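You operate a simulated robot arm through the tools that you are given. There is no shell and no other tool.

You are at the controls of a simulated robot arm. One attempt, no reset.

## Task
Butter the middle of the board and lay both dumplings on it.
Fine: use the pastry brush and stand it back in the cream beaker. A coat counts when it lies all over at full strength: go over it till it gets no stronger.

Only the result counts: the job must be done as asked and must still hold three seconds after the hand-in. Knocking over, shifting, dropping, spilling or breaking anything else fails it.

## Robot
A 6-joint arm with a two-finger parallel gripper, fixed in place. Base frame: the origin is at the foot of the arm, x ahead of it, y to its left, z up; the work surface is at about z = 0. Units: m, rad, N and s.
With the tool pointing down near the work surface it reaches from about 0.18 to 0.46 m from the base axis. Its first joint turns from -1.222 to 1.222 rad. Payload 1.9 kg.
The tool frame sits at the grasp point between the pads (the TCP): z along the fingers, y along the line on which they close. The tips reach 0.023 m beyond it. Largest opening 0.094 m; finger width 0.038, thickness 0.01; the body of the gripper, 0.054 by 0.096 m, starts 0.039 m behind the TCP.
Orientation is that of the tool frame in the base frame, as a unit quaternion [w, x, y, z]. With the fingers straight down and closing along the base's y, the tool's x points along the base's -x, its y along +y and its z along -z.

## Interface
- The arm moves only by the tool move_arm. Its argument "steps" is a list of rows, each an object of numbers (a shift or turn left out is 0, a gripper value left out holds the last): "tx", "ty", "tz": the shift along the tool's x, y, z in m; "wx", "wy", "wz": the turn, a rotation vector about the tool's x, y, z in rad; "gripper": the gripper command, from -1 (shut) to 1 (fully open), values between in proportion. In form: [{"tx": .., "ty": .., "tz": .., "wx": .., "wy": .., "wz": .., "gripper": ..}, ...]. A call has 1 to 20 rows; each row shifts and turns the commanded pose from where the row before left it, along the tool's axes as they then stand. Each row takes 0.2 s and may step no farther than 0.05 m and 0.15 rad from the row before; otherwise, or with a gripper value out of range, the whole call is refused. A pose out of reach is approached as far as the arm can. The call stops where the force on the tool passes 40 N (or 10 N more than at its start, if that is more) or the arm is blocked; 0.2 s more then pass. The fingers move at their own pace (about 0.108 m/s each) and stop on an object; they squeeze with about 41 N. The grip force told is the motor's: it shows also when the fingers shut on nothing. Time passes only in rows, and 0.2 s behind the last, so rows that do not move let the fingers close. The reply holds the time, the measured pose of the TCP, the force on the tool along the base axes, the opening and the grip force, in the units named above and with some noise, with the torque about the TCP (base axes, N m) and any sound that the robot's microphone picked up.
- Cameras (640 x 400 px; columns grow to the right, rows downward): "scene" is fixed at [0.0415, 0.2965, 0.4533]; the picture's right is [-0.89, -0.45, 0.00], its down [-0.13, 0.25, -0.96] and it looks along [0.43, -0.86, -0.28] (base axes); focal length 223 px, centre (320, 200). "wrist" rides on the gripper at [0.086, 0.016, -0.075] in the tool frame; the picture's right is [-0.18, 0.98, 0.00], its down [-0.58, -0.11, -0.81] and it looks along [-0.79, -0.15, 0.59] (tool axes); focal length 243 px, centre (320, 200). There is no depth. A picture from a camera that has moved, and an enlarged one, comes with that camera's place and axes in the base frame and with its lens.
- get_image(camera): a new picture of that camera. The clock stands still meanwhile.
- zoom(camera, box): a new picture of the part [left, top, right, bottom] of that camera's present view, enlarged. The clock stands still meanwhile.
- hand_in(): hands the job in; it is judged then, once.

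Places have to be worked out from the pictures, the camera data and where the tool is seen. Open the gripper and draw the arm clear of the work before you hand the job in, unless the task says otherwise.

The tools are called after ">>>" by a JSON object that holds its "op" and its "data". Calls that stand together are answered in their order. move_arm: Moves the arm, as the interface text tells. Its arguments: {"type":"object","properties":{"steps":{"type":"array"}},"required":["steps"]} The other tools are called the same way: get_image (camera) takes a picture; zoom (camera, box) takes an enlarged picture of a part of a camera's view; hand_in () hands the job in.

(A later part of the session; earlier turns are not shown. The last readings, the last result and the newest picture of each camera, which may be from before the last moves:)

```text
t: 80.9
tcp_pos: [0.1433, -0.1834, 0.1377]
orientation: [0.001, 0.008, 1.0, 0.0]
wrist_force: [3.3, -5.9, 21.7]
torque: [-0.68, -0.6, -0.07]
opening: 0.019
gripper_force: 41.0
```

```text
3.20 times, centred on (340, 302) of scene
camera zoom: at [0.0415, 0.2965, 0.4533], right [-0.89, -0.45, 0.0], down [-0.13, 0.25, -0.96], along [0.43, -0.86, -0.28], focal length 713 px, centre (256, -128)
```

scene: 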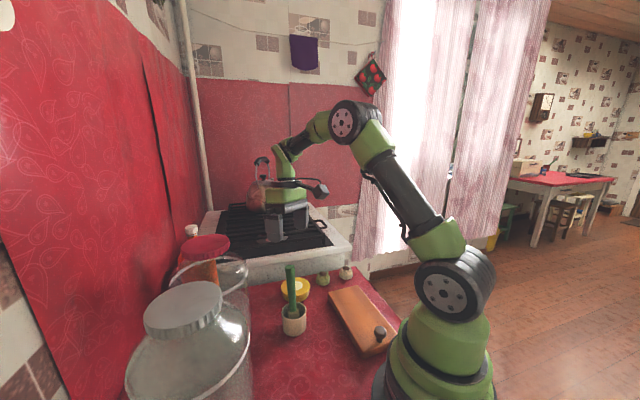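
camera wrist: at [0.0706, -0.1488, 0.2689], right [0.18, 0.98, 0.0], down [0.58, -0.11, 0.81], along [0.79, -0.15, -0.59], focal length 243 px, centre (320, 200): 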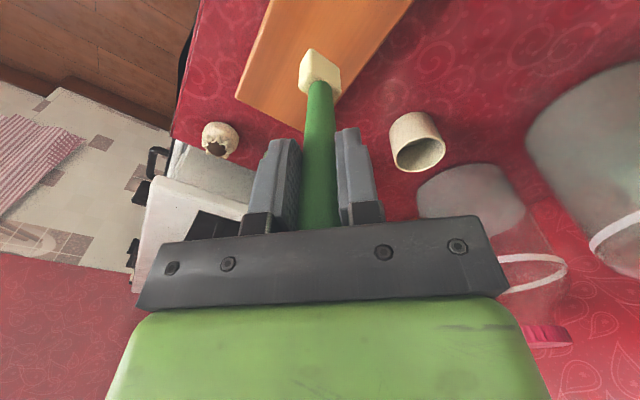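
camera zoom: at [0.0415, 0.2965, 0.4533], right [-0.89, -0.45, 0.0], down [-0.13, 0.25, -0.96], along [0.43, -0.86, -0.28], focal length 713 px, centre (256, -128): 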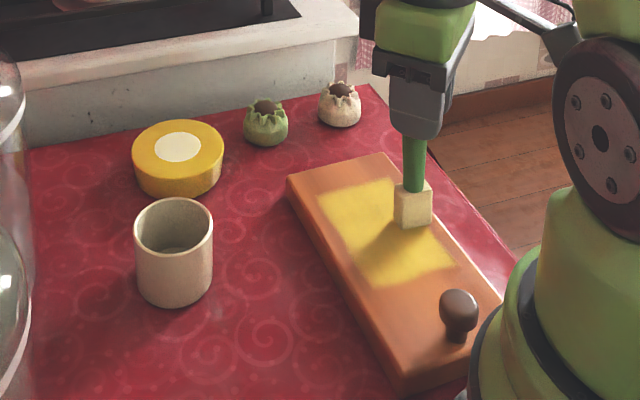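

The board has shifted about 13 mm along its long axis toward the base. With the brush still in firm contact, I'll push outward in small steps to carry it back.

>>> {"op": "move_arm", "data": {"steps": [{"tx": -0.0036, "ty": -0.0035}, {"tx": -0.0036, "ty": -0.0035}, {"tx": -0.0036, "ty": -0.0035}, {}]}}

>>> {"op": "zoom", "data": {"camera": "scene", "box": [240, 240, 440, 365]}}

```text
t: 81.3
tcp_pos: [0.1457, -0.1861, 0.1384]
orientation: [0.0, 0.009, 1.0, 0.003]
wrist_force: [-2.1, 0.5, 11.2]
torque: [0.1, 0.08, 0.01]
opening: 0.0187
gripper_force: 41.3
stopped in row 1: the force on the tool passed its limit at 45 N (the readings are from after the stop); the commanded pose is now the measured one
```

```text
3.20 times, centred on (340, 302) of scene
camera zoom: at [0.0415, 0.2965, 0.4533], right [-0.89, -0.45, 0.0], down [-0.13, 0.25, -0.96], along [0.43, -0.86, -0.28], focal length 713 px, centre (256, -128)
```

zoom: 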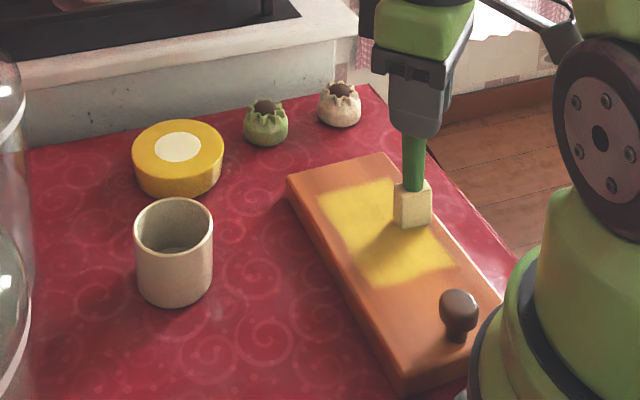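

The dig-in trips the force limit. I'll ease off slightly and try outward strokes with lighter contact.

>>> {"op": "move_arm", "data": {"steps": [{"tz": -0.0004, "wx": 0.005}, {"tx": -0.0036, "ty": -0.0035}, {"tx": -0.0036, "ty": -0.0035}, {"tx": -0.0036, "ty": -0.0035}, {"tx": -0.0036, "ty": -0.0035}, {}]}}

>>> {"op": "zoom", "data": {"camera": "scene", "box": [240, 240, 440, 365]}}

```text
t: 82.7
tcp_pos: [0.1598, -0.1984, 0.1368]
orientation: [-0.001, 0.008, 1.0, 0.001]
wrist_force: [-4.4, 5.1, 23.8]
torque: [0.62, 0.16, 0.11]
opening: 0.0189
gripper_force: 41.4
```

```text
3.20 times, centred on (340, 302) of scene
camera zoom: at [0.0415, 0.2965, 0.4533], right [-0.89, -0.45, 0.0], down [-0.13, 0.25, -0.96], along [0.43, -0.86, -0.28], focal length 713 px, centre (256, -128)
```

zoom: 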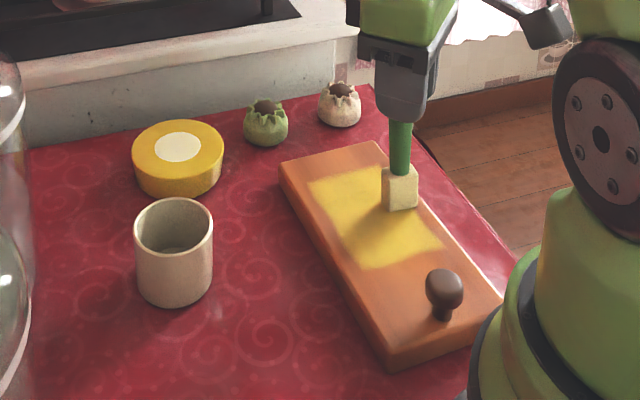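

That carried the board back with the brush; it's now about 3 mm past its original spot. A small inward pull should settle it.

>>> {"op": "move_arm", "data": {"steps": [{"tx": 0.0022, "ty": 0.0021}, {"tx": 0.0014, "ty": 0.0014}, {}]}}

>>> {"op": "zoom", "data": {"camera": "scene", "box": [240, 240, 440, 365]}}

```text
t: 83.5
tcp_pos: [0.157, -0.1956, 0.1369]
orientation: [0.0, 0.008, 1.0, -0.001]
wrist_force: [2.6, -5.8, 20.0]
torque: [-0.57, -0.72, -0.1]
opening: 0.019
gripper_force: 40.8
```

```text
3.20 times, centred on (340, 302) of scene
camera zoom: at [0.0415, 0.2965, 0.4533], right [-0.89, -0.45, 0.0], down [-0.13, 0.25, -0.96], along [0.43, -0.86, -0.28], focal length 713 px, centre (256, -128)
```

zoom: 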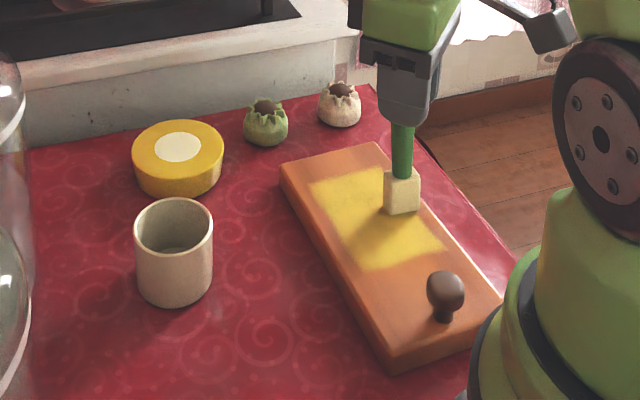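

Within about 2 mm. One more tiny pull, then lift and inspect the coat.

>>> {"op": "move_arm", "data": {"steps": [{"tx": 0.0014, "ty": 0.0014}, {"tz": -0.01}, {"tz": -0.03}, {"tz": -0.02, "tx": -0.03, "ty": 0.02}, {"tx": -0.03, "ty": 0.03}, {"ty": 0.02}, {}]}}

>>> {"op": "zoom", "data": {"camera": "scene", "box": [240, 240, 440, 365]}}

>>> {"op": "zoom", "data": {"camera": "scene", "box": [330, 275, 390, 335]}}

```text
t: 85.1
tcp_pos: [0.2159, -0.1242, 0.1968]
orientation: [-0.002, 0.008, 1.0, 0.001]
wrist_force: [-0.3, 0.0, -1.3]
torque: [-0.02, -0.04, 0.03]
opening: 0.0189
gripper_force: 41.6
```

```text
3.20 times, centred on (340, 302) of scene
camera zoom: at [0.0415, 0.2965, 0.4533], right [-0.89, -0.45, 0.0], down [-0.13, 0.25, -0.96], along [0.43, -0.86, -0.28], focal length 713 px, centre (256, -128)
```

zoom: 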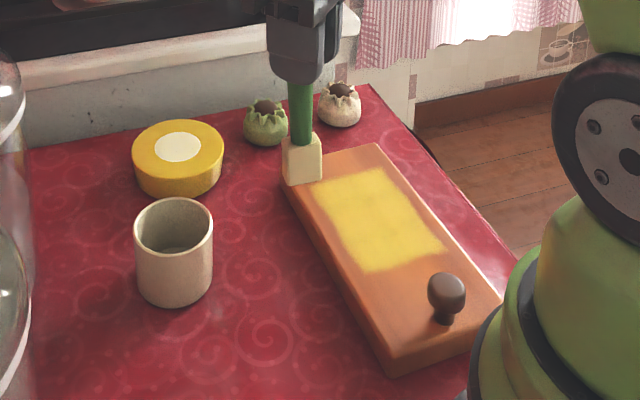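

```text
6.67 times, centred on (360, 305) of scene
camera zoom: at [0.0415, 0.2965, 0.4533], right [-0.89, -0.45, 0.0], down [-0.13, 0.25, -0.96], along [0.43, -0.86, -0.28], focal length 1486 px, centre (53, -500)
```

zoom: 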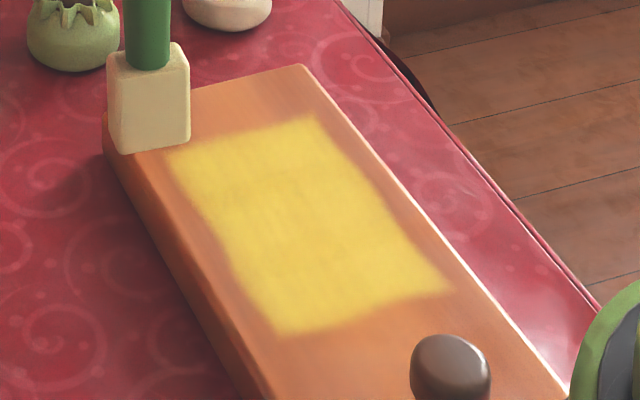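

The board is back within about 1 mm of its original place and the coat looks nearly uniform. I'll get a view from above with the wrist camera to check for weaker spots.

>>> {"op": "move_arm", "data": {"steps": [{"tz": -0.04, "tx": 0.01, "ty": -0.01}, {"tz": -0.04, "tx": 0.01, "ty": -0.01}, {"tz": -0.04, "tx": 0.01, "ty": -0.01}, {"wy": 0.14}, {"wy": 0.14}, {"wy": 0.14}, {}]}}

>>> {"op": "get_image", "data": {"camera": "wrist"}}

```text
t: 86.7
tcp_pos: [0.1845, -0.1552, 0.3173]
orientation: [-0.211, 0.008, 0.978, 0.002]
wrist_force: [-0.3, 0.4, 0.0]
torque: [0.01, 0.02, 0.0]
opening: 0.0187
gripper_force: 41.1
```

```text
taken
camera wrist: at [0.1359, -0.1379, 0.422], right [0.18, 0.98, -0.07], down [0.86, -0.12, 0.5], along [0.48, -0.15, -0.87], focal length 243 px, centre (320, 200)
```

wrist: 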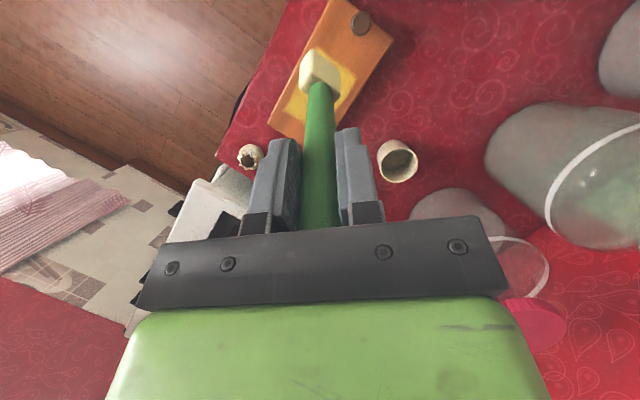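

The brush hides the patch, so I'll shift the hand sideways for a clear view.

>>> {"op": "move_arm", "data": {"steps": [{"ty": 0.035}, {"ty": 0.035}, {}]}}

>>> {"op": "zoom", "data": {"camera": "wrist", "box": [200, 0, 340, 140]}}

```text
t: 87.5
tcp_pos: [0.187, -0.0854, 0.3151]
orientation: [-0.209, 0.008, 0.978, 0.002]
wrist_force: [0.8, -0.1, -0.8]
torque: [0.01, 0.01, -0.01]
opening: 0.0187
gripper_force: 41.1
```

```text
2.86 times, centred on (270, 70) of wrist
camera zoom: at [0.1381, -0.0688, 0.4203], right [0.18, 0.98, -0.07], down [0.86, -0.12, 0.5], along [0.48, -0.15, -0.86], focal length 693 px, centre (463, 571)
```

zoom: 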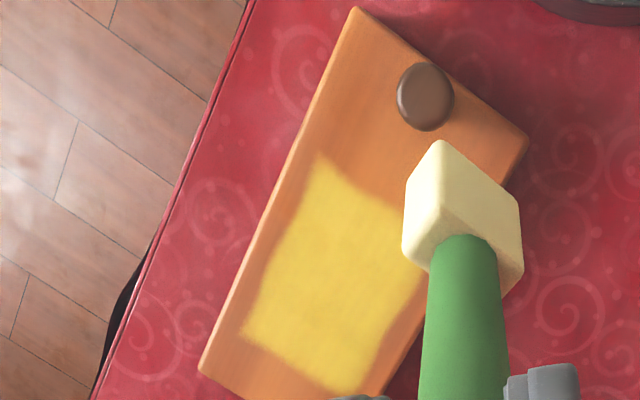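

The coat looks uniform from above, with the outer band perhaps a trace lighter. I'll make one more light pass over the outer band to be sure, alternating directions so the board stays put.

>>> {"op": "move_arm", "data": {"steps": [{"wy": -0.14}, {"wy": -0.14}, {"wy": -0.14}, {"tx": -0.01, "ty": -0.036, "tz": 0.02}, {"tx": -0.01, "ty": -0.036, "tz": 0.02}, {"tx": -0.01, "ty": -0.036, "tz": 0.02}, {"tz": 0.045}, {"tz": 0.04}, {"tz": 0.02}, {}]}}

>>> {"op": "zoom", "data": {"camera": "scene", "box": [320, 270, 380, 320]}}

```text
t: 89.7
tcp_pos: [0.2173, -0.1939, 0.1531]
orientation: [-0.001, 0.009, 1.0, 0.002]
wrist_force: [0.1, -0.3, -0.6]
torque: [-0.05, 0.01, 0.0]
opening: 0.0188
gripper_force: 41.2
```

```text
8.00 times, centred on (350, 295) of scene
camera zoom: at [0.0415, 0.2965, 0.4533], right [-0.89, -0.45, 0.0], down [-0.13, 0.25, -0.96], along [0.43, -0.86, -0.28], focal length 1783 px, centre (80, -560)
```

zoom: 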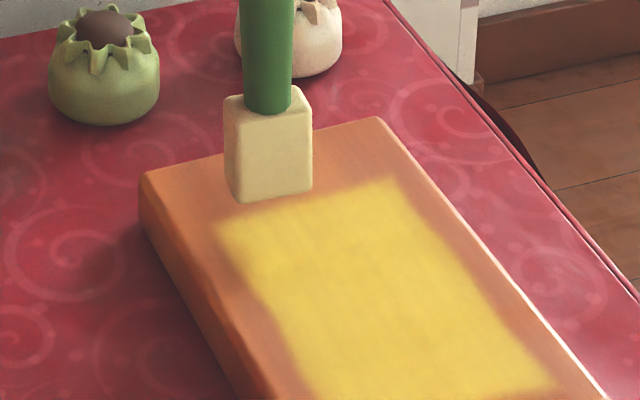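

I'll lower to just above the surface and feel for contact again.

>>> {"op": "move_arm", "data": {"steps": [{"tz": 0.008}, {"tz": 0.005}, {}]}}

>>> {"op": "move_arm", "data": {"steps": [{"tz": 0.001}, {}]}}

>>> {"op": "move_arm", "data": {"steps": [{"tz": 0.0005}, {}]}}

>>> {"op": "move_arm", "data": {"steps": [{"tz": 0.0004}, {}]}}

```text
t: 90.5
tcp_pos: [0.2148, -0.1937, 0.1384]
orientation: [-0.002, 0.008, 1.0, 0.001]
wrist_force: [-0.2, -0.8, -1.3]
torque: [0.02, -0.02, -0.01]
opening: 0.0187
gripper_force: 40.6
```

```text
t: 91.1
tcp_pos: [0.2154, -0.194, 0.1374]
orientation: [-0.002, 0.009, 1.0, 0.001]
wrist_force: [-0.2, -0.3, -0.4]
torque: [-0.02, 0.02, 0.0]
opening: 0.0187
gripper_force: 41.0
```

```text
t: 91.7
tcp_pos: [0.2157, -0.194, 0.1364]
orientation: [-0.001, 0.008, 1.0, 0.001]
wrist_force: [-0.4, 0.0, 8.8]
torque: [0.04, -0.15, 0.0]
opening: 0.019
gripper_force: 40.9
```

```text
t: 92.3
tcp_pos: [0.2154, -0.1943, 0.1374]
orientation: [0.0, 0.008, 1.0, 0.0]
wrist_force: [-3.1, -1.7, 31.5]
torque: [0.02, -0.24, -0.01]
opening: 0.0188
gripper_force: 40.8
```

Too much; I'll ease off 0.7 mm, drag inward, hop to the middle lane, and stroke outward.

>>> {"op": "move_arm", "data": {"steps": [{"tz": -0.0007}, {"tx": 0.0072, "ty": 0.0069}, {"tx": 0.0072, "ty": 0.0069}, {"tx": 0.0072, "ty": 0.0069}, {}]}}

>>> {"op": "zoom", "data": {"camera": "scene", "box": [320, 270, 380, 320]}}

```text
t: 93.5
tcp_pos: [0.1929, -0.1722, 0.1374]
orientation: [-0.002, 0.008, 1.0, 0.001]
wrist_force: [3.1, -3.6, 16.1]
torque: [-0.41, -0.52, -0.1]
opening: 0.019
gripper_force: 40.9
```

```text
8.00 times, centred on (350, 295) of scene
camera zoom: at [0.0415, 0.2965, 0.4533], right [-0.89, -0.45, 0.0], down [-0.13, 0.25, -0.96], along [0.43, -0.86, -0.28], focal length 1783 px, centre (80, -560)
```

zoom: 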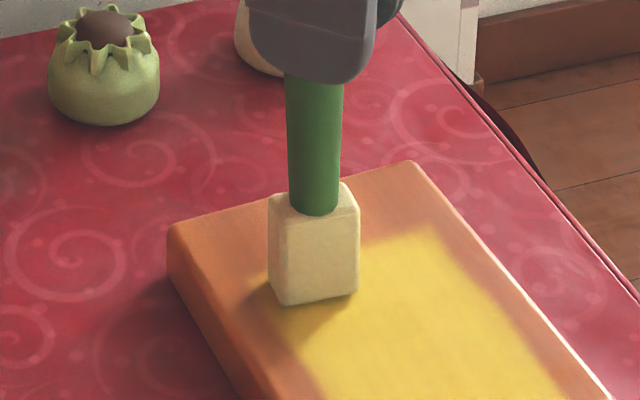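

The board came along with the brush this time. I'll carry it straight back by reversing the same move in small steps.

>>> {"op": "move_arm", "data": {"steps": [{"tx": -0.0036, "ty": -0.0035}, {"tx": -0.0036, "ty": -0.0035}, {"tx": -0.0036, "ty": -0.0035}, {"tx": -0.0036, "ty": -0.0035}, {"tx": -0.0036, "ty": -0.0035}, {}]}}

>>> {"op": "zoom", "data": {"camera": "scene", "box": [240, 240, 440, 365]}}

```text
t: 93.9
tcp_pos: [0.1948, -0.1738, 0.1383]
orientation: [-0.004, 0.009, 1.0, 0.003]
wrist_force: [-1.5, 1.0, 12.1]
torque: [0.18, 0.0, 0.0]
opening: 0.0185
gripper_force: 41.1
stopped in row 2: the force on the tool passed its limit at 45 N (the readings are from after the stop); the commanded pose is now the measured one
```

```text
3.20 times, centred on (340, 302) of scene
camera zoom: at [0.0415, 0.2965, 0.4533], right [-0.89, -0.45, 0.0], down [-0.13, 0.25, -0.96], along [0.43, -0.86, -0.28], focal length 713 px, centre (256, -128)
```

zoom: 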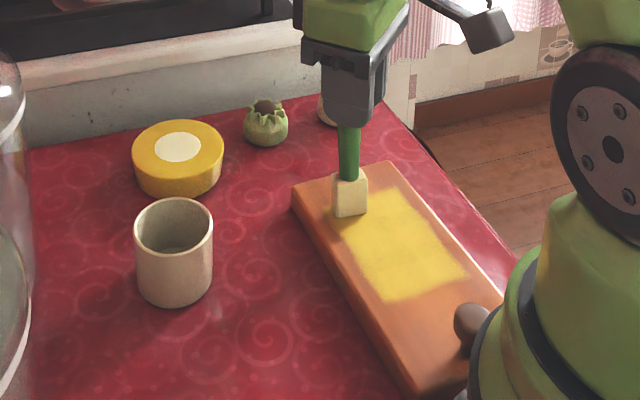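

The board is about 28 mm too far in. I'll ease the pressure as I did before and walk it outward in 5 mm steps.

>>> {"op": "move_arm", "data": {"steps": [{"tz": -0.0005, "wx": 0.006, "wy": -0.007}, {"tx": -0.0036, "ty": -0.0035}, {"tx": -0.0036, "ty": -0.0035}, {"tx": -0.0036, "ty": -0.0035}, {"tx": -0.0036, "ty": -0.0035}, {}]}}

>>> {"op": "zoom", "data": {"camera": "scene", "box": [240, 240, 440, 365]}}

```text
t: 95.3
tcp_pos: [0.2076, -0.1887, 0.1377]
orientation: [-0.001, 0.009, 1.0, 0.001]
wrist_force: [-3.5, 5.5, 16.5]
torque: [0.63, 0.2, 0.1]
opening: 0.0189
gripper_force: 41.1
```

```text
3.20 times, centred on (340, 302) of scene
camera zoom: at [0.0415, 0.2965, 0.4533], right [-0.89, -0.45, 0.0], down [-0.13, 0.25, -0.96], along [0.43, -0.86, -0.28], focal length 713 px, centre (256, -128)
```

zoom: 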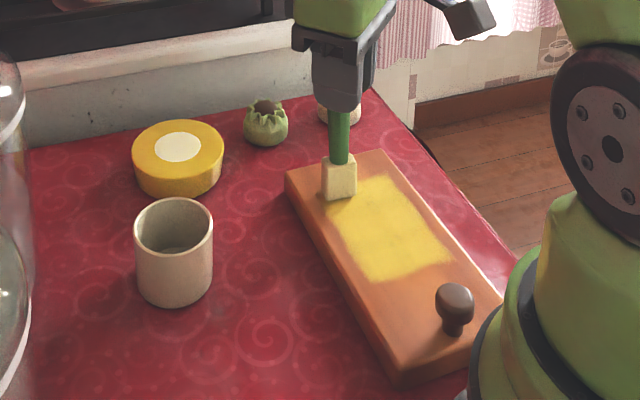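

It follows. About 8–9 mm remain, so two more steps outward.

>>> {"op": "move_arm", "data": {"steps": [{"tx": -0.0036, "ty": -0.0035}, {"tx": -0.003, "ty": -0.0029}, {}]}}

>>> {"op": "zoom", "data": {"camera": "scene", "box": [240, 240, 440, 365]}}

```text
t: 96.1
tcp_pos: [0.2149, -0.1958, 0.1375]
orientation: [-0.001, 0.01, 1.0, 0.001]
wrist_force: [-7.3, 7.0, 25.8]
torque: [0.87, 0.38, 0.17]
opening: 0.019
gripper_force: 41.4
```

```text
3.20 times, centred on (340, 302) of scene
camera zoom: at [0.0415, 0.2965, 0.4533], right [-0.89, -0.45, 0.0], down [-0.13, 0.25, -0.96], along [0.43, -0.86, -0.28], focal length 713 px, centre (256, -128)
```

zoom: 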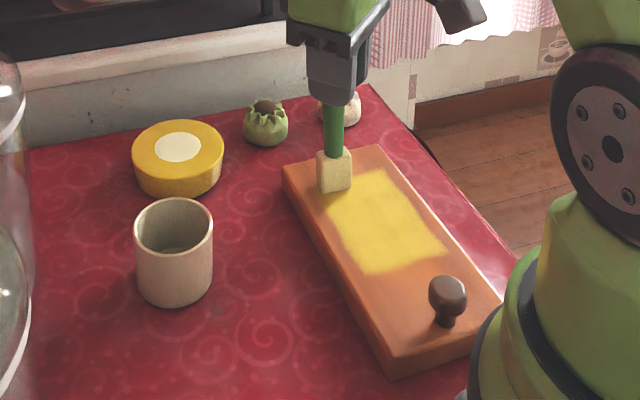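

The board matches its original corner and knob positions now. I'll lift straight up and inspect the coat closely.

>>> {"op": "move_arm", "data": {"steps": [{"tz": -0.01}, {"tz": -0.04}, {"tx": -0.03, "ty": 0.03}, {"tx": -0.02, "ty": 0.03}, {}]}}

>>> {"op": "zoom", "data": {"camera": "scene", "box": [335, 280, 385, 330]}}

>>> {"op": "zoom", "data": {"camera": "scene", "box": [240, 240, 440, 365]}}

```text
t: 97.3
tcp_pos: [0.2649, -0.1315, 0.1876]
orientation: [-0.001, 0.01, 1.0, 0.001]
wrist_force: [0.0, 0.5, -0.1]
torque: [-0.03, -0.04, -0.03]
opening: 0.0189
gripper_force: 40.6
```

```text
8.00 times, centred on (360, 305) of scene
camera zoom: at [0.0415, 0.2965, 0.4533], right [-0.89, -0.45, 0.0], down [-0.13, 0.25, -0.96], along [0.43, -0.86, -0.28], focal length 1783 px, centre (0, -640)
```

zoom: 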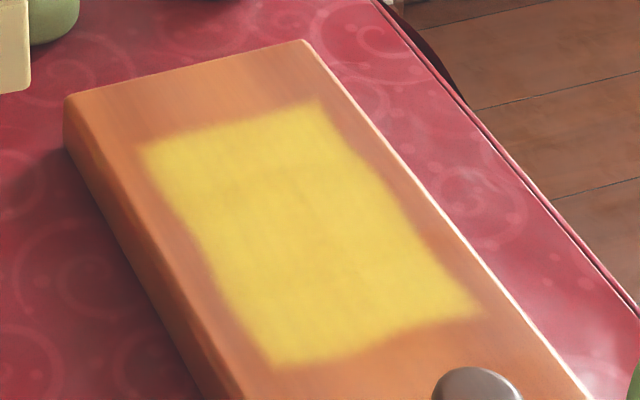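

```text
3.20 times, centred on (340, 302) of scene
camera zoom: at [0.0415, 0.2965, 0.4533], right [-0.89, -0.45, 0.0], down [-0.13, 0.25, -0.96], along [0.43, -0.86, -0.28], focal length 713 px, centre (256, -128)
```

zoom: 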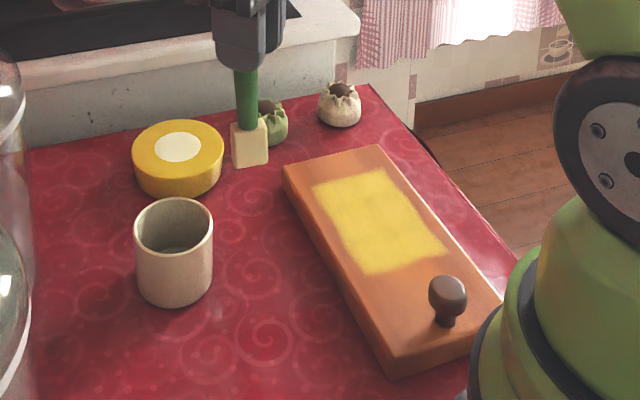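

The coat is an even, fully filled rectangle and the board sits at its original place. Now I return the brush: straighten the yaw and go above the beaker, whose rim centre is near (0.2925,-0.067).

>>> {"op": "move_arm", "data": {"steps": [{"tz": -0.03, "wz": -0.02}, {"tx": -0.0138, "ty": 0.0322}, {"tx": -0.0138, "ty": 0.0322}, {}]}}

>>> {"op": "zoom", "data": {"camera": "wrist", "box": [240, 0, 400, 120]}}

>>> {"op": "zoom", "data": {"camera": "scene", "box": [260, 240, 340, 345]}}

```text
t: 98.3
tcp_pos: [0.2918, -0.0706, 0.2168]
orientation: [-0.001, -0.001, 1.0, 0.001]
wrist_force: [0.3, 0.7, -0.4]
torque: [0.0, 0.05, -0.01]
opening: 0.0187
gripper_force: 41.4
```

```text
3.33 times, centred on (320, 60) of wrist
camera zoom: at [0.2047, -0.053, 0.2926], right [0.18, 0.98, 0.0], down [0.58, -0.11, 0.8], along [0.79, -0.15, -0.59], focal length 809 px, centre (320, 667)
```

zoom: 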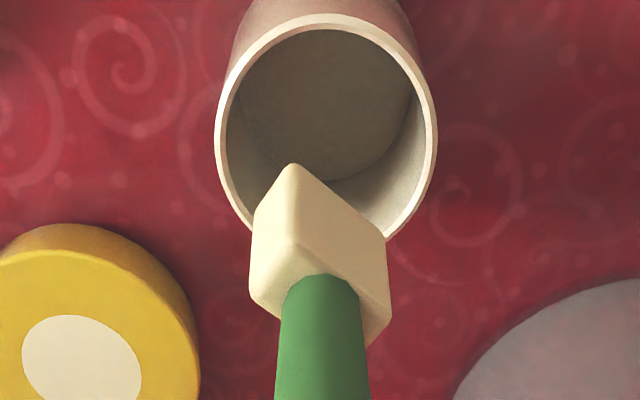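

```text
3.81 times, centred on (300, 292) of scene
camera zoom: at [0.0415, 0.2965, 0.4533], right [-0.89, -0.45, 0.0], down [-0.13, 0.25, -0.96], along [0.43, -0.86, -0.28], focal length 849 px, centre (396, -152)
```

zoom: 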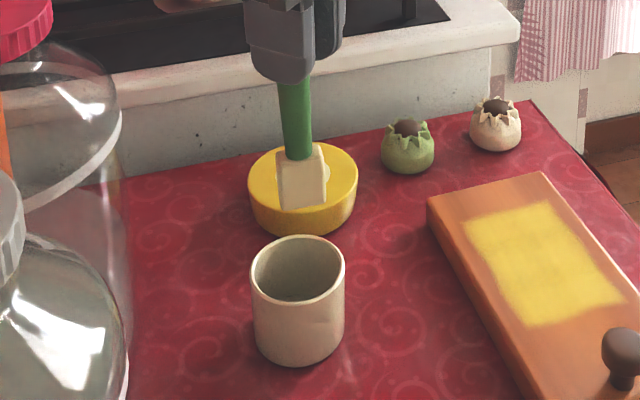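

The rim centre re-measures at (0.292,-0.0675) and the head is centred under the TCP. I'll shift 3 mm in y and lower until the tip is just inside the rim, then check.

>>> {"op": "move_arm", "data": {"steps": [{"ty": 0.0032, "tz": 0.02}, {"tz": 0.02}, {"tz": 0.015}, {}]}}

>>> {"op": "zoom", "data": {"camera": "wrist", "box": [240, 0, 400, 120]}}

>>> {"op": "zoom", "data": {"camera": "scene", "box": [270, 260, 320, 345]}}

```text
t: 99.3
tcp_pos: [0.2931, -0.0683, 0.1618]
orientation: [-0.001, 0.001, 1.0, 0.001]
wrist_force: [-0.1, -0.5, 0.4]
torque: [0.0, -0.03, -0.02]
opening: 0.0188
gripper_force: 41.4
```

```text
3.33 times, centred on (320, 60) of wrist
camera zoom: at [0.2055, -0.0506, 0.2376], right [0.18, 0.98, 0.0], down [0.58, -0.11, 0.8], along [0.79, -0.15, -0.59], focal length 809 px, centre (320, 667)
```

zoom: 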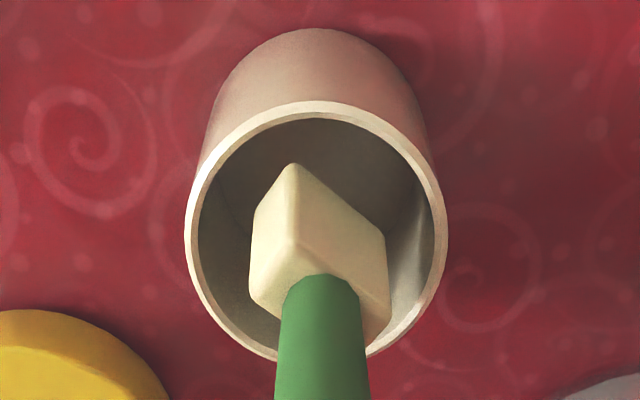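

```text
4.71 times, centred on (295, 302) of scene
camera zoom: at [0.0415, 0.2965, 0.4533], right [-0.89, -0.45, 0.0], down [-0.13, 0.25, -0.96], along [0.43, -0.86, -0.28], focal length 1049 px, centre (438, -282)
```

zoom: 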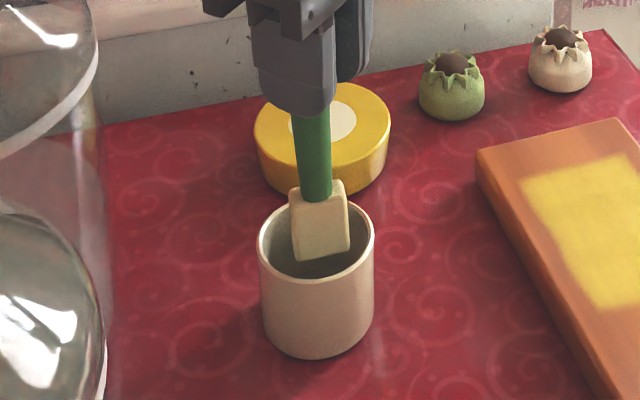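

The head is inside the beaker, centred. I'll lower in stages toward the bottom.

>>> {"op": "move_arm", "data": {"steps": [{"tz": 0.015}, {"tz": 0.015}, {"tz": 0.006}, {}]}}

>>> {"op": "move_arm", "data": {"steps": [{"tz": 0.002}, {"tz": 0.0015}, {}]}}

```text
t: 100.3
tcp_pos: [0.2935, -0.0674, 0.1269]
orientation: [-0.002, -0.001, 1.0, 0.001]
wrist_force: [-0.3, 0.4, -0.3]
torque: [-0.04, 0.0, 0.02]
opening: 0.0189
gripper_force: 40.5
```

```text
t: 101.1
tcp_pos: [0.2928, -0.0674, 0.1229]
orientation: [-0.001, -0.001, 1.0, 0.002]
wrist_force: [0.1, 0.1, -1.1]
torque: [-0.04, -0.02, 0.0]
opening: 0.0187
gripper_force: 40.8
```

No contact yet at z≈0.123. I'll continue in 1 mm steps.

>>> {"op": "move_arm", "data": {"steps": [{"tz": 0.001}, {}]}}

>>> {"op": "move_arm", "data": {"steps": [{"tz": 0.001}, {}]}}

>>> {"op": "move_arm", "data": {"steps": [{"tz": 0.001}, {}]}}

```text
t: 101.7
tcp_pos: [0.2933, -0.0668, 0.1215]
orientation: [0.0, 0.0, 1.0, 0.001]
wrist_force: [-0.6, -0.1, -0.5]
torque: [-0.04, -0.02, -0.02]
opening: 0.0187
gripper_force: 40.3
```

```text
t: 102.3
tcp_pos: [0.2921, -0.0676, 0.1207]
orientation: [-0.001, 0.0, 1.0, 0.001]
wrist_force: [0.1, -0.2, 2.8]
torque: [0.05, -0.05, 0.03]
opening: 0.0188
gripper_force: 40.9
```

```text
t: 102.9
tcp_pos: [0.293, -0.0684, 0.12]
orientation: [-0.001, 0.001, 1.0, 0.0]
wrist_force: [-2.5, 0.1, 12.5]
torque: [0.09, 0.03, 0.02]
opening: 0.0187
gripper_force: 40.6
```

The tip rests on the beaker's floor (12 N). I'll ease off slightly and open the fingers.

>>> {"op": "move_arm", "data": {"steps": [{"tz": -0.0008}, {"gripper": -0.4}, {"gripper": 0.2}, {"gripper": 1}, {}, {}]}}

>>> {"op": "get_image", "data": {"camera": "wrist"}}

>>> {"op": "zoom", "data": {"camera": "scene", "box": [240, 200, 360, 345]}}

```text
t: 104.3
tcp_pos: [0.2928, -0.0674, 0.1218]
orientation: [-0.001, 0.001, 1.0, 0.001]
wrist_force: [0.1, 0.5, 1.7]
torque: [0.06, -0.04, 0.03]
opening: 0.094
gripper_force: 0.0
```

```text
taken
camera wrist: at [0.2057, -0.0505, 0.1969], right [0.18, 0.98, 0.0], down [0.58, -0.11, 0.8], along [0.79, -0.15, -0.59], focal length 243 px, centre (320, 200)
```

wrist: 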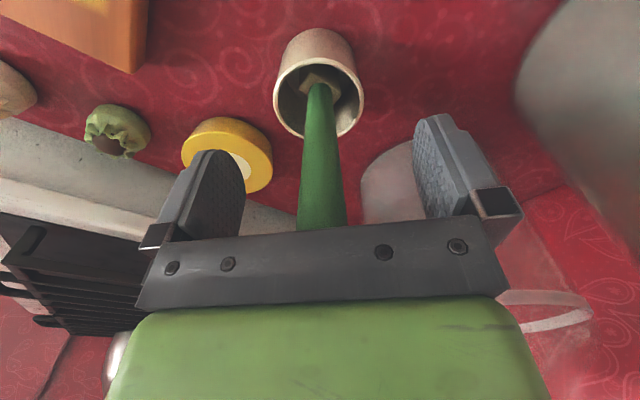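

```text
2.76 times, centred on (300, 272) of scene
camera zoom: at [0.0415, 0.2965, 0.4533], right [-0.89, -0.45, 0.0], down [-0.13, 0.25, -0.96], along [0.43, -0.86, -0.28], focal length 615 px, centre (375, 0)
```

zoom: 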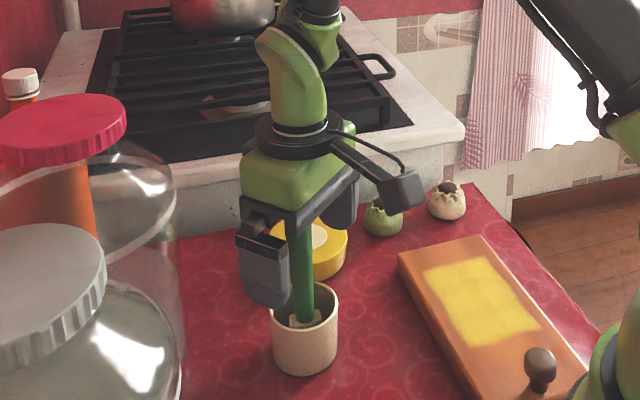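

The brush stands in the beaker. I'll rise straight up, clear of the handle.

>>> {"op": "move_arm", "data": {"steps": [{"tz": -0.015}, {"tz": -0.03}, {"tz": -0.045}, {"tz": -0.03}, {}]}}

>>> {"op": "get_image", "data": {"camera": "wrist"}}

>>> {"op": "zoom", "data": {"camera": "scene", "box": [240, 240, 440, 365]}}

```text
t: 105.5
tcp_pos: [0.2934, -0.0695, 0.243]
orientation: [-0.001, 0.0, 1.0, 0.0]
wrist_force: [-0.1, 0.5, 0.4]
torque: [0.02, 0.03, 0.0]
opening: 0.0943
gripper_force: 0.1
```

```text
taken
camera wrist: at [0.2071, -0.0527, 0.3188], right [0.18, 0.98, 0.0], down [0.58, -0.11, 0.8], along [0.79, -0.15, -0.59], focal length 243 px, centre (320, 200)
```

wrist: 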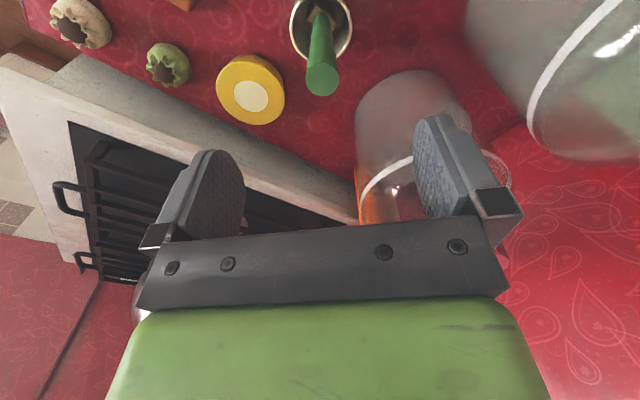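

```text
3.20 times, centred on (340, 302) of scene
camera zoom: at [0.0415, 0.2965, 0.4533], right [-0.89, -0.45, 0.0], down [-0.13, 0.25, -0.96], along [0.43, -0.86, -0.28], focal length 713 px, centre (256, -128)
```

zoom: 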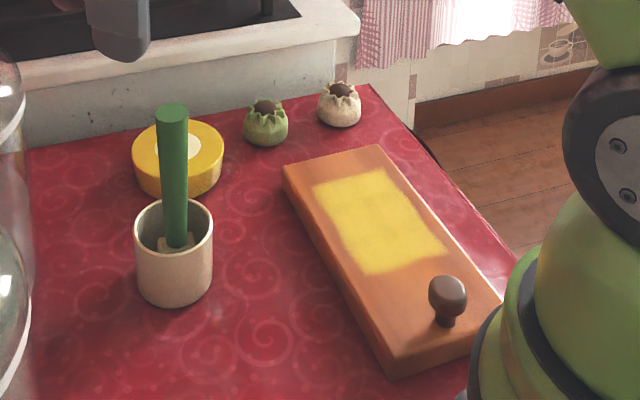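

The brush stands in the beaker and everything else is in place. The dumplings lie in a line parallel to the stove, so I'll turn the hand about 46° to close along that line, and look at them from a spot above the board.

>>> {"op": "move_arm", "data": {"steps": [{"tx": 0.018, "ty": -0.033}, {"tx": 0.018, "ty": -0.033}, {"tx": 0.018, "ty": -0.033}, {"tx": 0.018, "ty": -0.033}, {"wz": 0.1343}, {"wz": 0.1343}, {"wz": 0.1343}, {"wz": 0.1343}, {"wz": 0.1343}, {"wz": 0.1343}, {}]}}

>>> {"op": "get_image", "data": {"camera": "wrist"}}

```text
t: 107.9
tcp_pos: [0.222, -0.1996, 0.2406]
orientation: [-0.001, 0.393, 0.92, 0.0]
wrist_force: [0.1, 1.2, -0.2]
torque: [0.0, -0.01, 0.0]
opening: 0.0942
gripper_force: 0.0
```

```text
taken
camera wrist: at [0.1726, -0.1266, 0.3171], right [0.84, 0.55, 0.0], down [0.33, -0.5, 0.8], along [0.44, -0.67, -0.59], focal length 243 px, centre (320, 200)
```

wrist: 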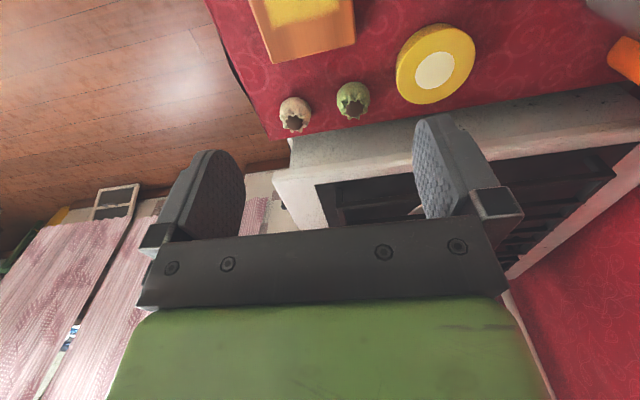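

>>> {"op": "zoom", "data": {"camera": "wrist", "box": [250, 50, 410, 150]}}

>>> {"op": "zoom", "data": {"camera": "scene", "box": [300, 250, 370, 300]}}

```text
4.00 times, centred on (330, 100) of wrist
camera zoom: at [0.1726, -0.1266, 0.3171], right [0.84, 0.55, 0.0], down [0.33, -0.5, 0.8], along [0.44, -0.67, -0.59], focal length 970 px, centre (280, 600)
```

zoom: 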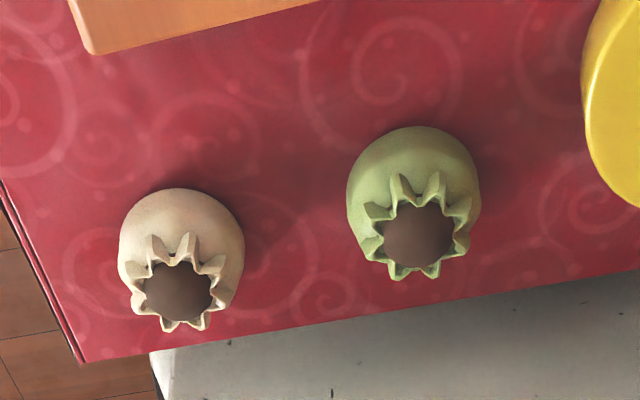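

```text
8.00 times, centred on (335, 275) of scene
camera zoom: at [0.0415, 0.2965, 0.4533], right [-0.89, -0.45, 0.0], down [-0.13, 0.25, -0.96], along [0.43, -0.86, -0.28], focal length 1783 px, centre (200, -400)
```

zoom: 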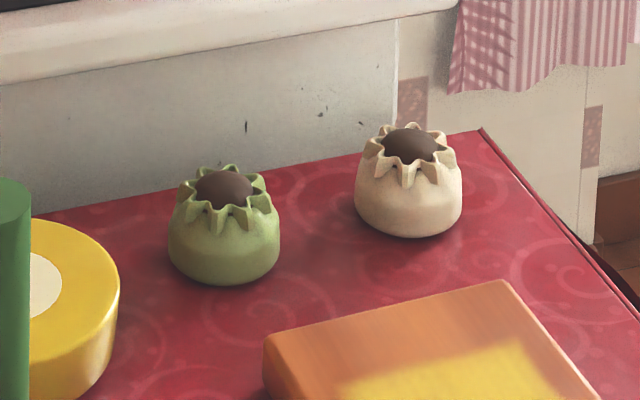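

From the wrist camera I place the green dumpling at (0.3085,-0.254) and the white one at (0.2543,-0.3145), each about 45 mm wide and 40 mm tall. The stove wall is about 55 mm or more beyond them. I'll set the opening to 66 mm and hover over the green one.

>>> {"op": "move_arm", "data": {"steps": [{"tx": -0.0331, "ty": 0.0083, "gripper": 0.42}, {"tx": -0.0331, "ty": 0.0083}, {"tx": -0.0331, "ty": 0.0083}, {"tz": 0.045}, {"tz": 0.045}, {"tz": 0.03}, {}]}}

>>> {"op": "get_image", "data": {"camera": "wrist"}}

>>> {"op": "zoom", "data": {"camera": "scene", "box": [270, 210, 390, 310]}}

```text
t: 109.5
tcp_pos: [0.3092, -0.2543, 0.121]
orientation: [-0.001, 0.391, 0.92, 0.0]
wrist_force: [-0.2, 0.7, -0.2]
torque: [0.01, 0.03, -0.03]
opening: 0.0667
gripper_force: 0.0
```

```text
taken
camera wrist: at [0.2601, -0.1808, 0.1971], right [0.84, 0.55, 0.0], down [0.33, -0.5, 0.8], along [0.44, -0.67, -0.59], focal length 243 px, centre (320, 200)
```

wrist: 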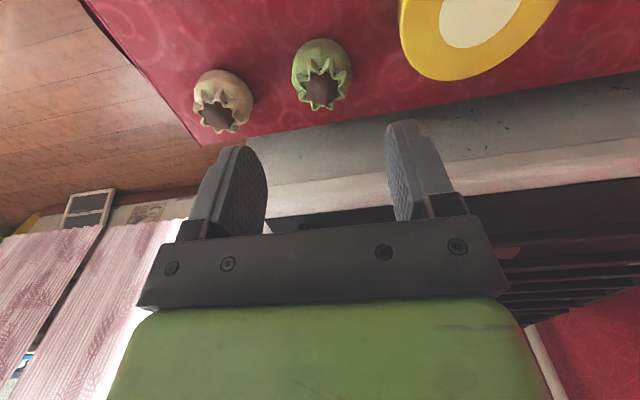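

```text
4.00 times, centred on (330, 260) of scene
camera zoom: at [0.0415, 0.2965, 0.4533], right [-0.89, -0.45, 0.0], down [-0.13, 0.25, -0.96], along [0.43, -0.86, -0.28], focal length 891 px, centre (280, -40)
```

zoom: 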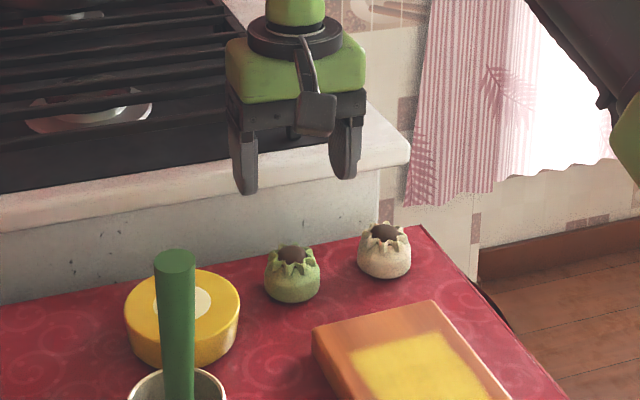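

The alignment checks out within about 2 mm. I'll lower toward the green dumpling and look before the last bit.

>>> {"op": "move_arm", "data": {"steps": [{"tx": 0.002, "tz": 0.025}, {"tz": 0.025}, {"tz": 0.015}, {}]}}

>>> {"op": "get_image", "data": {"camera": "wrist"}}

>>> {"op": "zoom", "data": {"camera": "scene", "box": [270, 210, 390, 310]}}

```text
t: 110.5
tcp_pos: [0.3087, -0.253, 0.0536]
orientation: [-0.001, 0.392, 0.92, 0.001]
wrist_force: [-0.5, -0.3, 0.4]
torque: [-0.01, -0.01, 0.03]
opening: 0.0668
gripper_force: 0.0
```

```text
taken
camera wrist: at [0.2588, -0.1798, 0.1301], right [0.84, 0.55, 0.0], down [0.33, -0.5, 0.8], along [0.44, -0.67, -0.59], focal length 243 px, centre (320, 200)
```

wrist: 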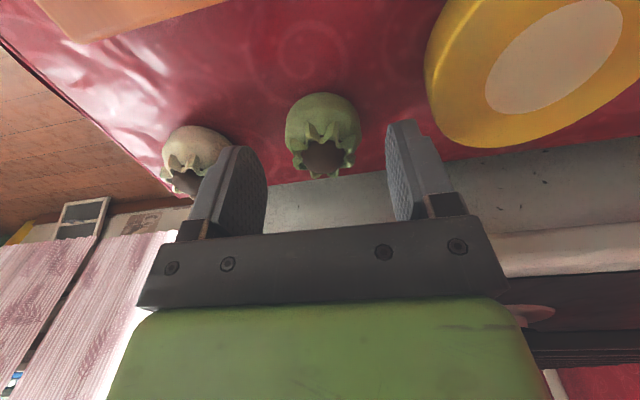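

```text
4.00 times, centred on (330, 260) of scene
camera zoom: at [0.0415, 0.2965, 0.4533], right [-0.89, -0.45, 0.0], down [-0.13, 0.25, -0.96], along [0.43, -0.86, -0.28], focal length 891 px, centre (280, -40)
```

zoom: 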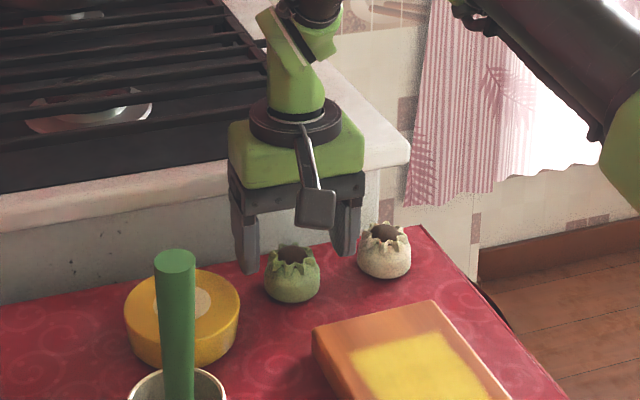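

Fingers straddle the green dumpling with the pot and the white one clear. Down the rest of the way to z≈0.029.

>>> {"op": "move_arm", "data": {"steps": [{"tz": 0.012}, {"tz": 0.0115}, {}]}}

>>> {"op": "zoom", "data": {"camera": "scene", "box": [290, 230, 370, 310]}}

>>> {"op": "get_image", "data": {"camera": "wrist"}}

```text
t: 111.3
tcp_pos: [0.3082, -0.2542, 0.0317]
orientation: [-0.001, 0.392, 0.92, 0.001]
wrist_force: [0.4, -0.2, 0.6]
torque: [-0.02, 0.0, 0.01]
opening: 0.0667
gripper_force: 0.0
```

```text
5.00 times, centred on (330, 270) of scene
camera zoom: at [0.0415, 0.2965, 0.4533], right [-0.89, -0.45, 0.0], down [-0.13, 0.25, -0.96], along [0.43, -0.86, -0.28], focal length 1114 px, centre (270, -150)
```

zoom: 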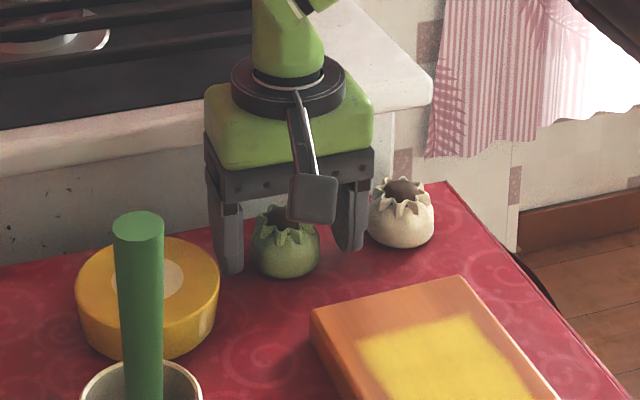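

```text
taken
camera wrist: at [0.2594, -0.1794, 0.1075], right [0.84, 0.55, 0.0], down [0.33, -0.5, 0.8], along [0.44, -0.67, -0.59], focal length 243 px, centre (320, 200)
```

wrist: 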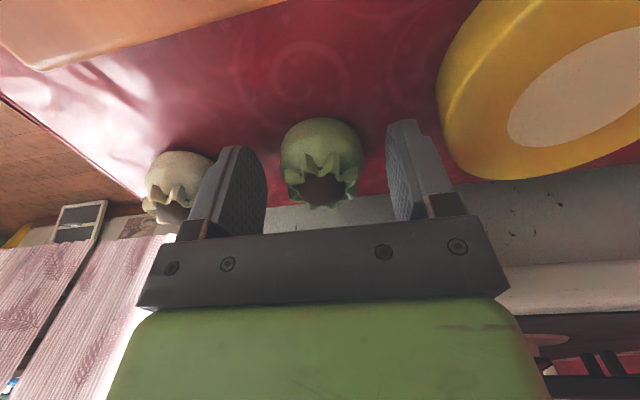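

The dumpling sits between the pads and the tips are about 9 mm above the table. I'll close gently to a target just below its width and read the grip.

>>> {"op": "move_arm", "data": {"steps": [{"gripper": 0.0}, {"gripper": -0.1}, {"gripper": -0.15}, {}, {}]}}

```text
t: 112.5
tcp_pos: [0.3063, -0.2538, 0.0301]
orientation: [-0.002, 0.392, 0.92, 0.001]
wrist_force: [0.4, 0.1, 0.1]
torque: [-0.01, -0.02, -0.01]
opening: 0.0438
gripper_force: 5.6
```

It holds at 43.8 mm with 5.6 N, so the grip is proportional. I'll firm it up moderately and lift a little to test.

>>> {"op": "move_arm", "data": {"steps": [{"gripper": -0.32}, {}, {"tz": -0.02}, {"tz": -0.03}, {}]}}

>>> {"op": "zoom", "data": {"camera": "scene", "box": [290, 230, 370, 310]}}

>>> {"op": "get_image", "data": {"camera": "wrist"}}

```text
t: 113.7
tcp_pos: [0.3074, -0.2533, 0.0813]
orientation: [-0.002, 0.392, 0.92, 0.0]
wrist_force: [0.0, 0.4, 0.2]
torque: [0.02, 0.0, 0.03]
opening: 0.0442
gripper_force: 5.5
```

```text
5.00 times, centred on (330, 270) of scene
camera zoom: at [0.0415, 0.2965, 0.4533], right [-0.89, -0.45, 0.0], down [-0.13, 0.25, -0.96], along [0.43, -0.86, -0.28], focal length 1114 px, centre (270, -150)
```

zoom: 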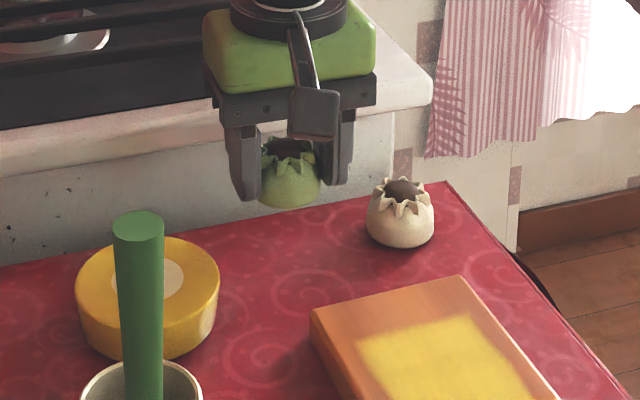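

```text
taken
camera wrist: at [0.2589, -0.1785, 0.158], right [0.84, 0.55, 0.0], down [0.33, -0.5, 0.8], along [0.44, -0.67, -0.59], focal length 243 px, centre (320, 200)
```

wrist: 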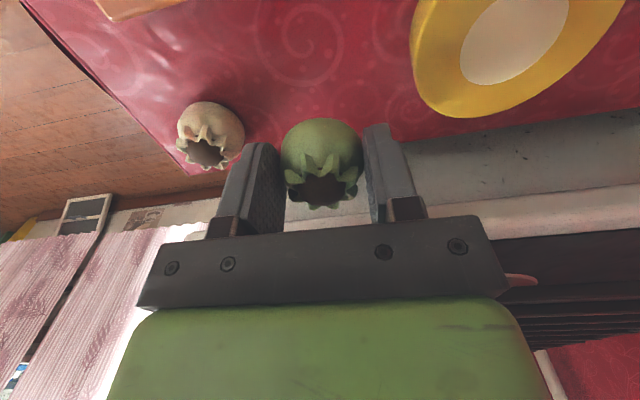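

The green dumpling is lifted securely. From the wrist view the coat's centre is about (0.171,-0.176), so I'll put the dumplings 24.5 mm either side of it along the long axis, taking green to (0.1887,-0.193).

>>> {"op": "move_arm", "data": {"steps": [{"tz": -0.045}, {"tx": 0.042, "ty": -0.0147}, {"tx": 0.042, "ty": -0.0147}, {"tx": 0.042, "ty": -0.0147}, {"tz": 0.03}, {"tz": 0.025}, {}]}}

>>> {"op": "get_image", "data": {"camera": "wrist"}}

>>> {"op": "zoom", "data": {"camera": "scene", "box": [300, 240, 420, 340]}}

```text
t: 115.3
tcp_pos: [0.1899, -0.1937, 0.0705]
orientation: [-0.001, 0.391, 0.92, 0.0]
wrist_force: [-0.6, 1.1, 0.3]
torque: [0.01, 0.0, 0.03]
opening: 0.0439
gripper_force: 5.8
```

```text
taken
camera wrist: at [0.1401, -0.1189, 0.1467], right [0.84, 0.55, 0.0], down [0.33, -0.5, 0.8], along [0.44, -0.67, -0.59], focal length 243 px, centre (320, 200)
```

wrist: 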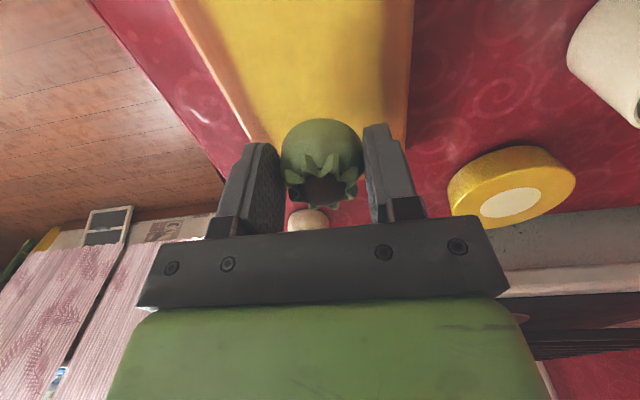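

```text
4.00 times, centred on (360, 290) of scene
camera zoom: at [0.0415, 0.2965, 0.4533], right [-0.89, -0.45, 0.0], down [-0.13, 0.25, -0.96], along [0.43, -0.86, -0.28], focal length 891 px, centre (160, -160)
```

zoom: 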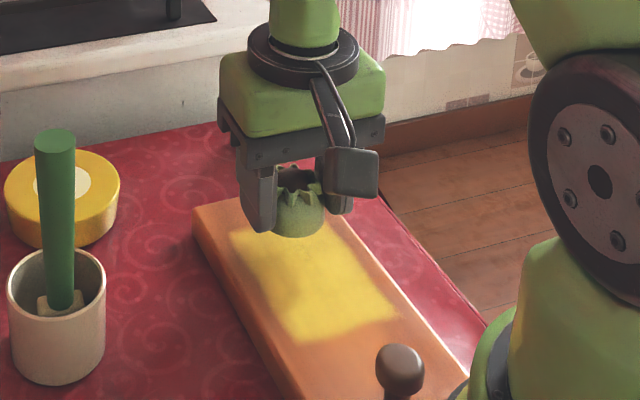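

It's centred laterally on the coat, with about 17 mm still to go. I'll lower most of that, then finish in small steps.

>>> {"op": "move_arm", "data": {"steps": [{"tz": 0.008}, {"tz": 0.006}, {}]}}

>>> {"op": "zoom", "data": {"camera": "scene", "box": [330, 260, 400, 320]}}

```text
t: 116.1
tcp_pos: [0.1871, -0.191, 0.0571]
orientation: [-0.001, 0.392, 0.92, 0.0]
wrist_force: [-0.1, -0.7, 0.2]
torque: [-0.03, 0.01, -0.04]
opening: 0.044
gripper_force: 6.4
```

```text
6.67 times, centred on (365, 290) of scene
camera zoom: at [0.0415, 0.2965, 0.4533], right [-0.89, -0.45, 0.0], down [-0.13, 0.25, -0.96], along [0.43, -0.86, -0.28], focal length 1486 px, centre (20, -400)
```

zoom: 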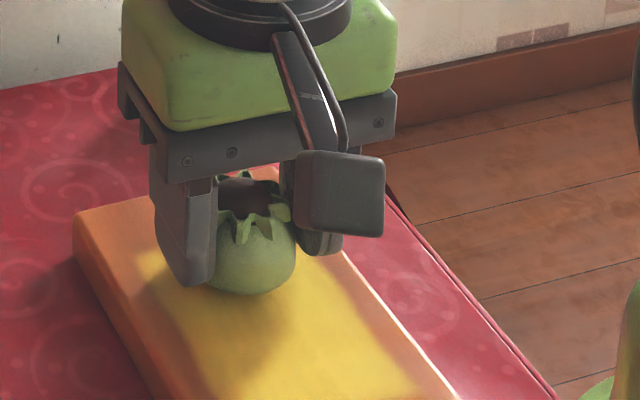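

Nearly touching. Now 1 mm steps until a slight force.

>>> {"op": "move_arm", "data": {"steps": [{"tz": 0.001}, {}]}}

>>> {"op": "move_arm", "data": {"steps": [{"tz": 0.001}, {}]}}

>>> {"op": "move_arm", "data": {"steps": [{"tz": 0.001}, {}]}}

```text
t: 116.7
tcp_pos: [0.1879, -0.1925, 0.0566]
orientation: [-0.001, 0.392, 0.92, 0.001]
wrist_force: [-0.4, 0.0, 0.2]
torque: [-0.02, 0.01, 0.02]
opening: 0.044
gripper_force: 6.1
```

```text
t: 117.3
tcp_pos: [0.1866, -0.1933, 0.0545]
orientation: [-0.002, 0.391, 0.92, 0.001]
wrist_force: [1.5, -0.2, -0.2]
torque: [0.01, -0.05, 0.0]
opening: 0.0439
gripper_force: 6.3
```

```text
t: 117.9
tcp_pos: [0.1866, -0.1917, 0.0552]
orientation: [-0.001, 0.391, 0.92, 0.001]
wrist_force: [0.1, -0.9, -0.4]
torque: [-0.03, 0.01, 0.0]
opening: 0.044
gripper_force: 6.5
```

No contact yet, so I'll continue.

>>> {"op": "move_arm", "data": {"steps": [{"tz": 0.001}, {}]}}

>>> {"op": "move_arm", "data": {"steps": [{"tz": 0.0008}, {}]}}

>>> {"op": "zoom", "data": {"camera": "scene", "box": [330, 260, 400, 320]}}

```text
t: 118.5
tcp_pos: [0.1888, -0.1924, 0.0542]
orientation: [-0.001, 0.393, 0.92, 0.001]
wrist_force: [-0.1, -0.2, -0.4]
torque: [0.01, 0.01, 0.01]
opening: 0.0437
gripper_force: 5.7
```

```text
t: 119.1
tcp_pos: [0.1884, -0.1934, 0.0546]
orientation: [-0.001, 0.391, 0.92, 0.001]
wrist_force: [1.3, 1.9, 6.0]
torque: [0.03, -0.01, 0.01]
opening: 0.0438
gripper_force: 6.0
```

```text
6.67 times, centred on (365, 290) of scene
camera zoom: at [0.0415, 0.2965, 0.4533], right [-0.89, -0.45, 0.0], down [-0.13, 0.25, -0.96], along [0.43, -0.86, -0.28], focal length 1486 px, centre (20, -400)
```

zoom: 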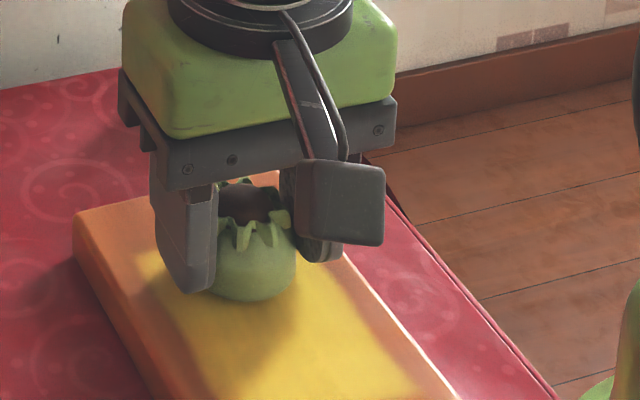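

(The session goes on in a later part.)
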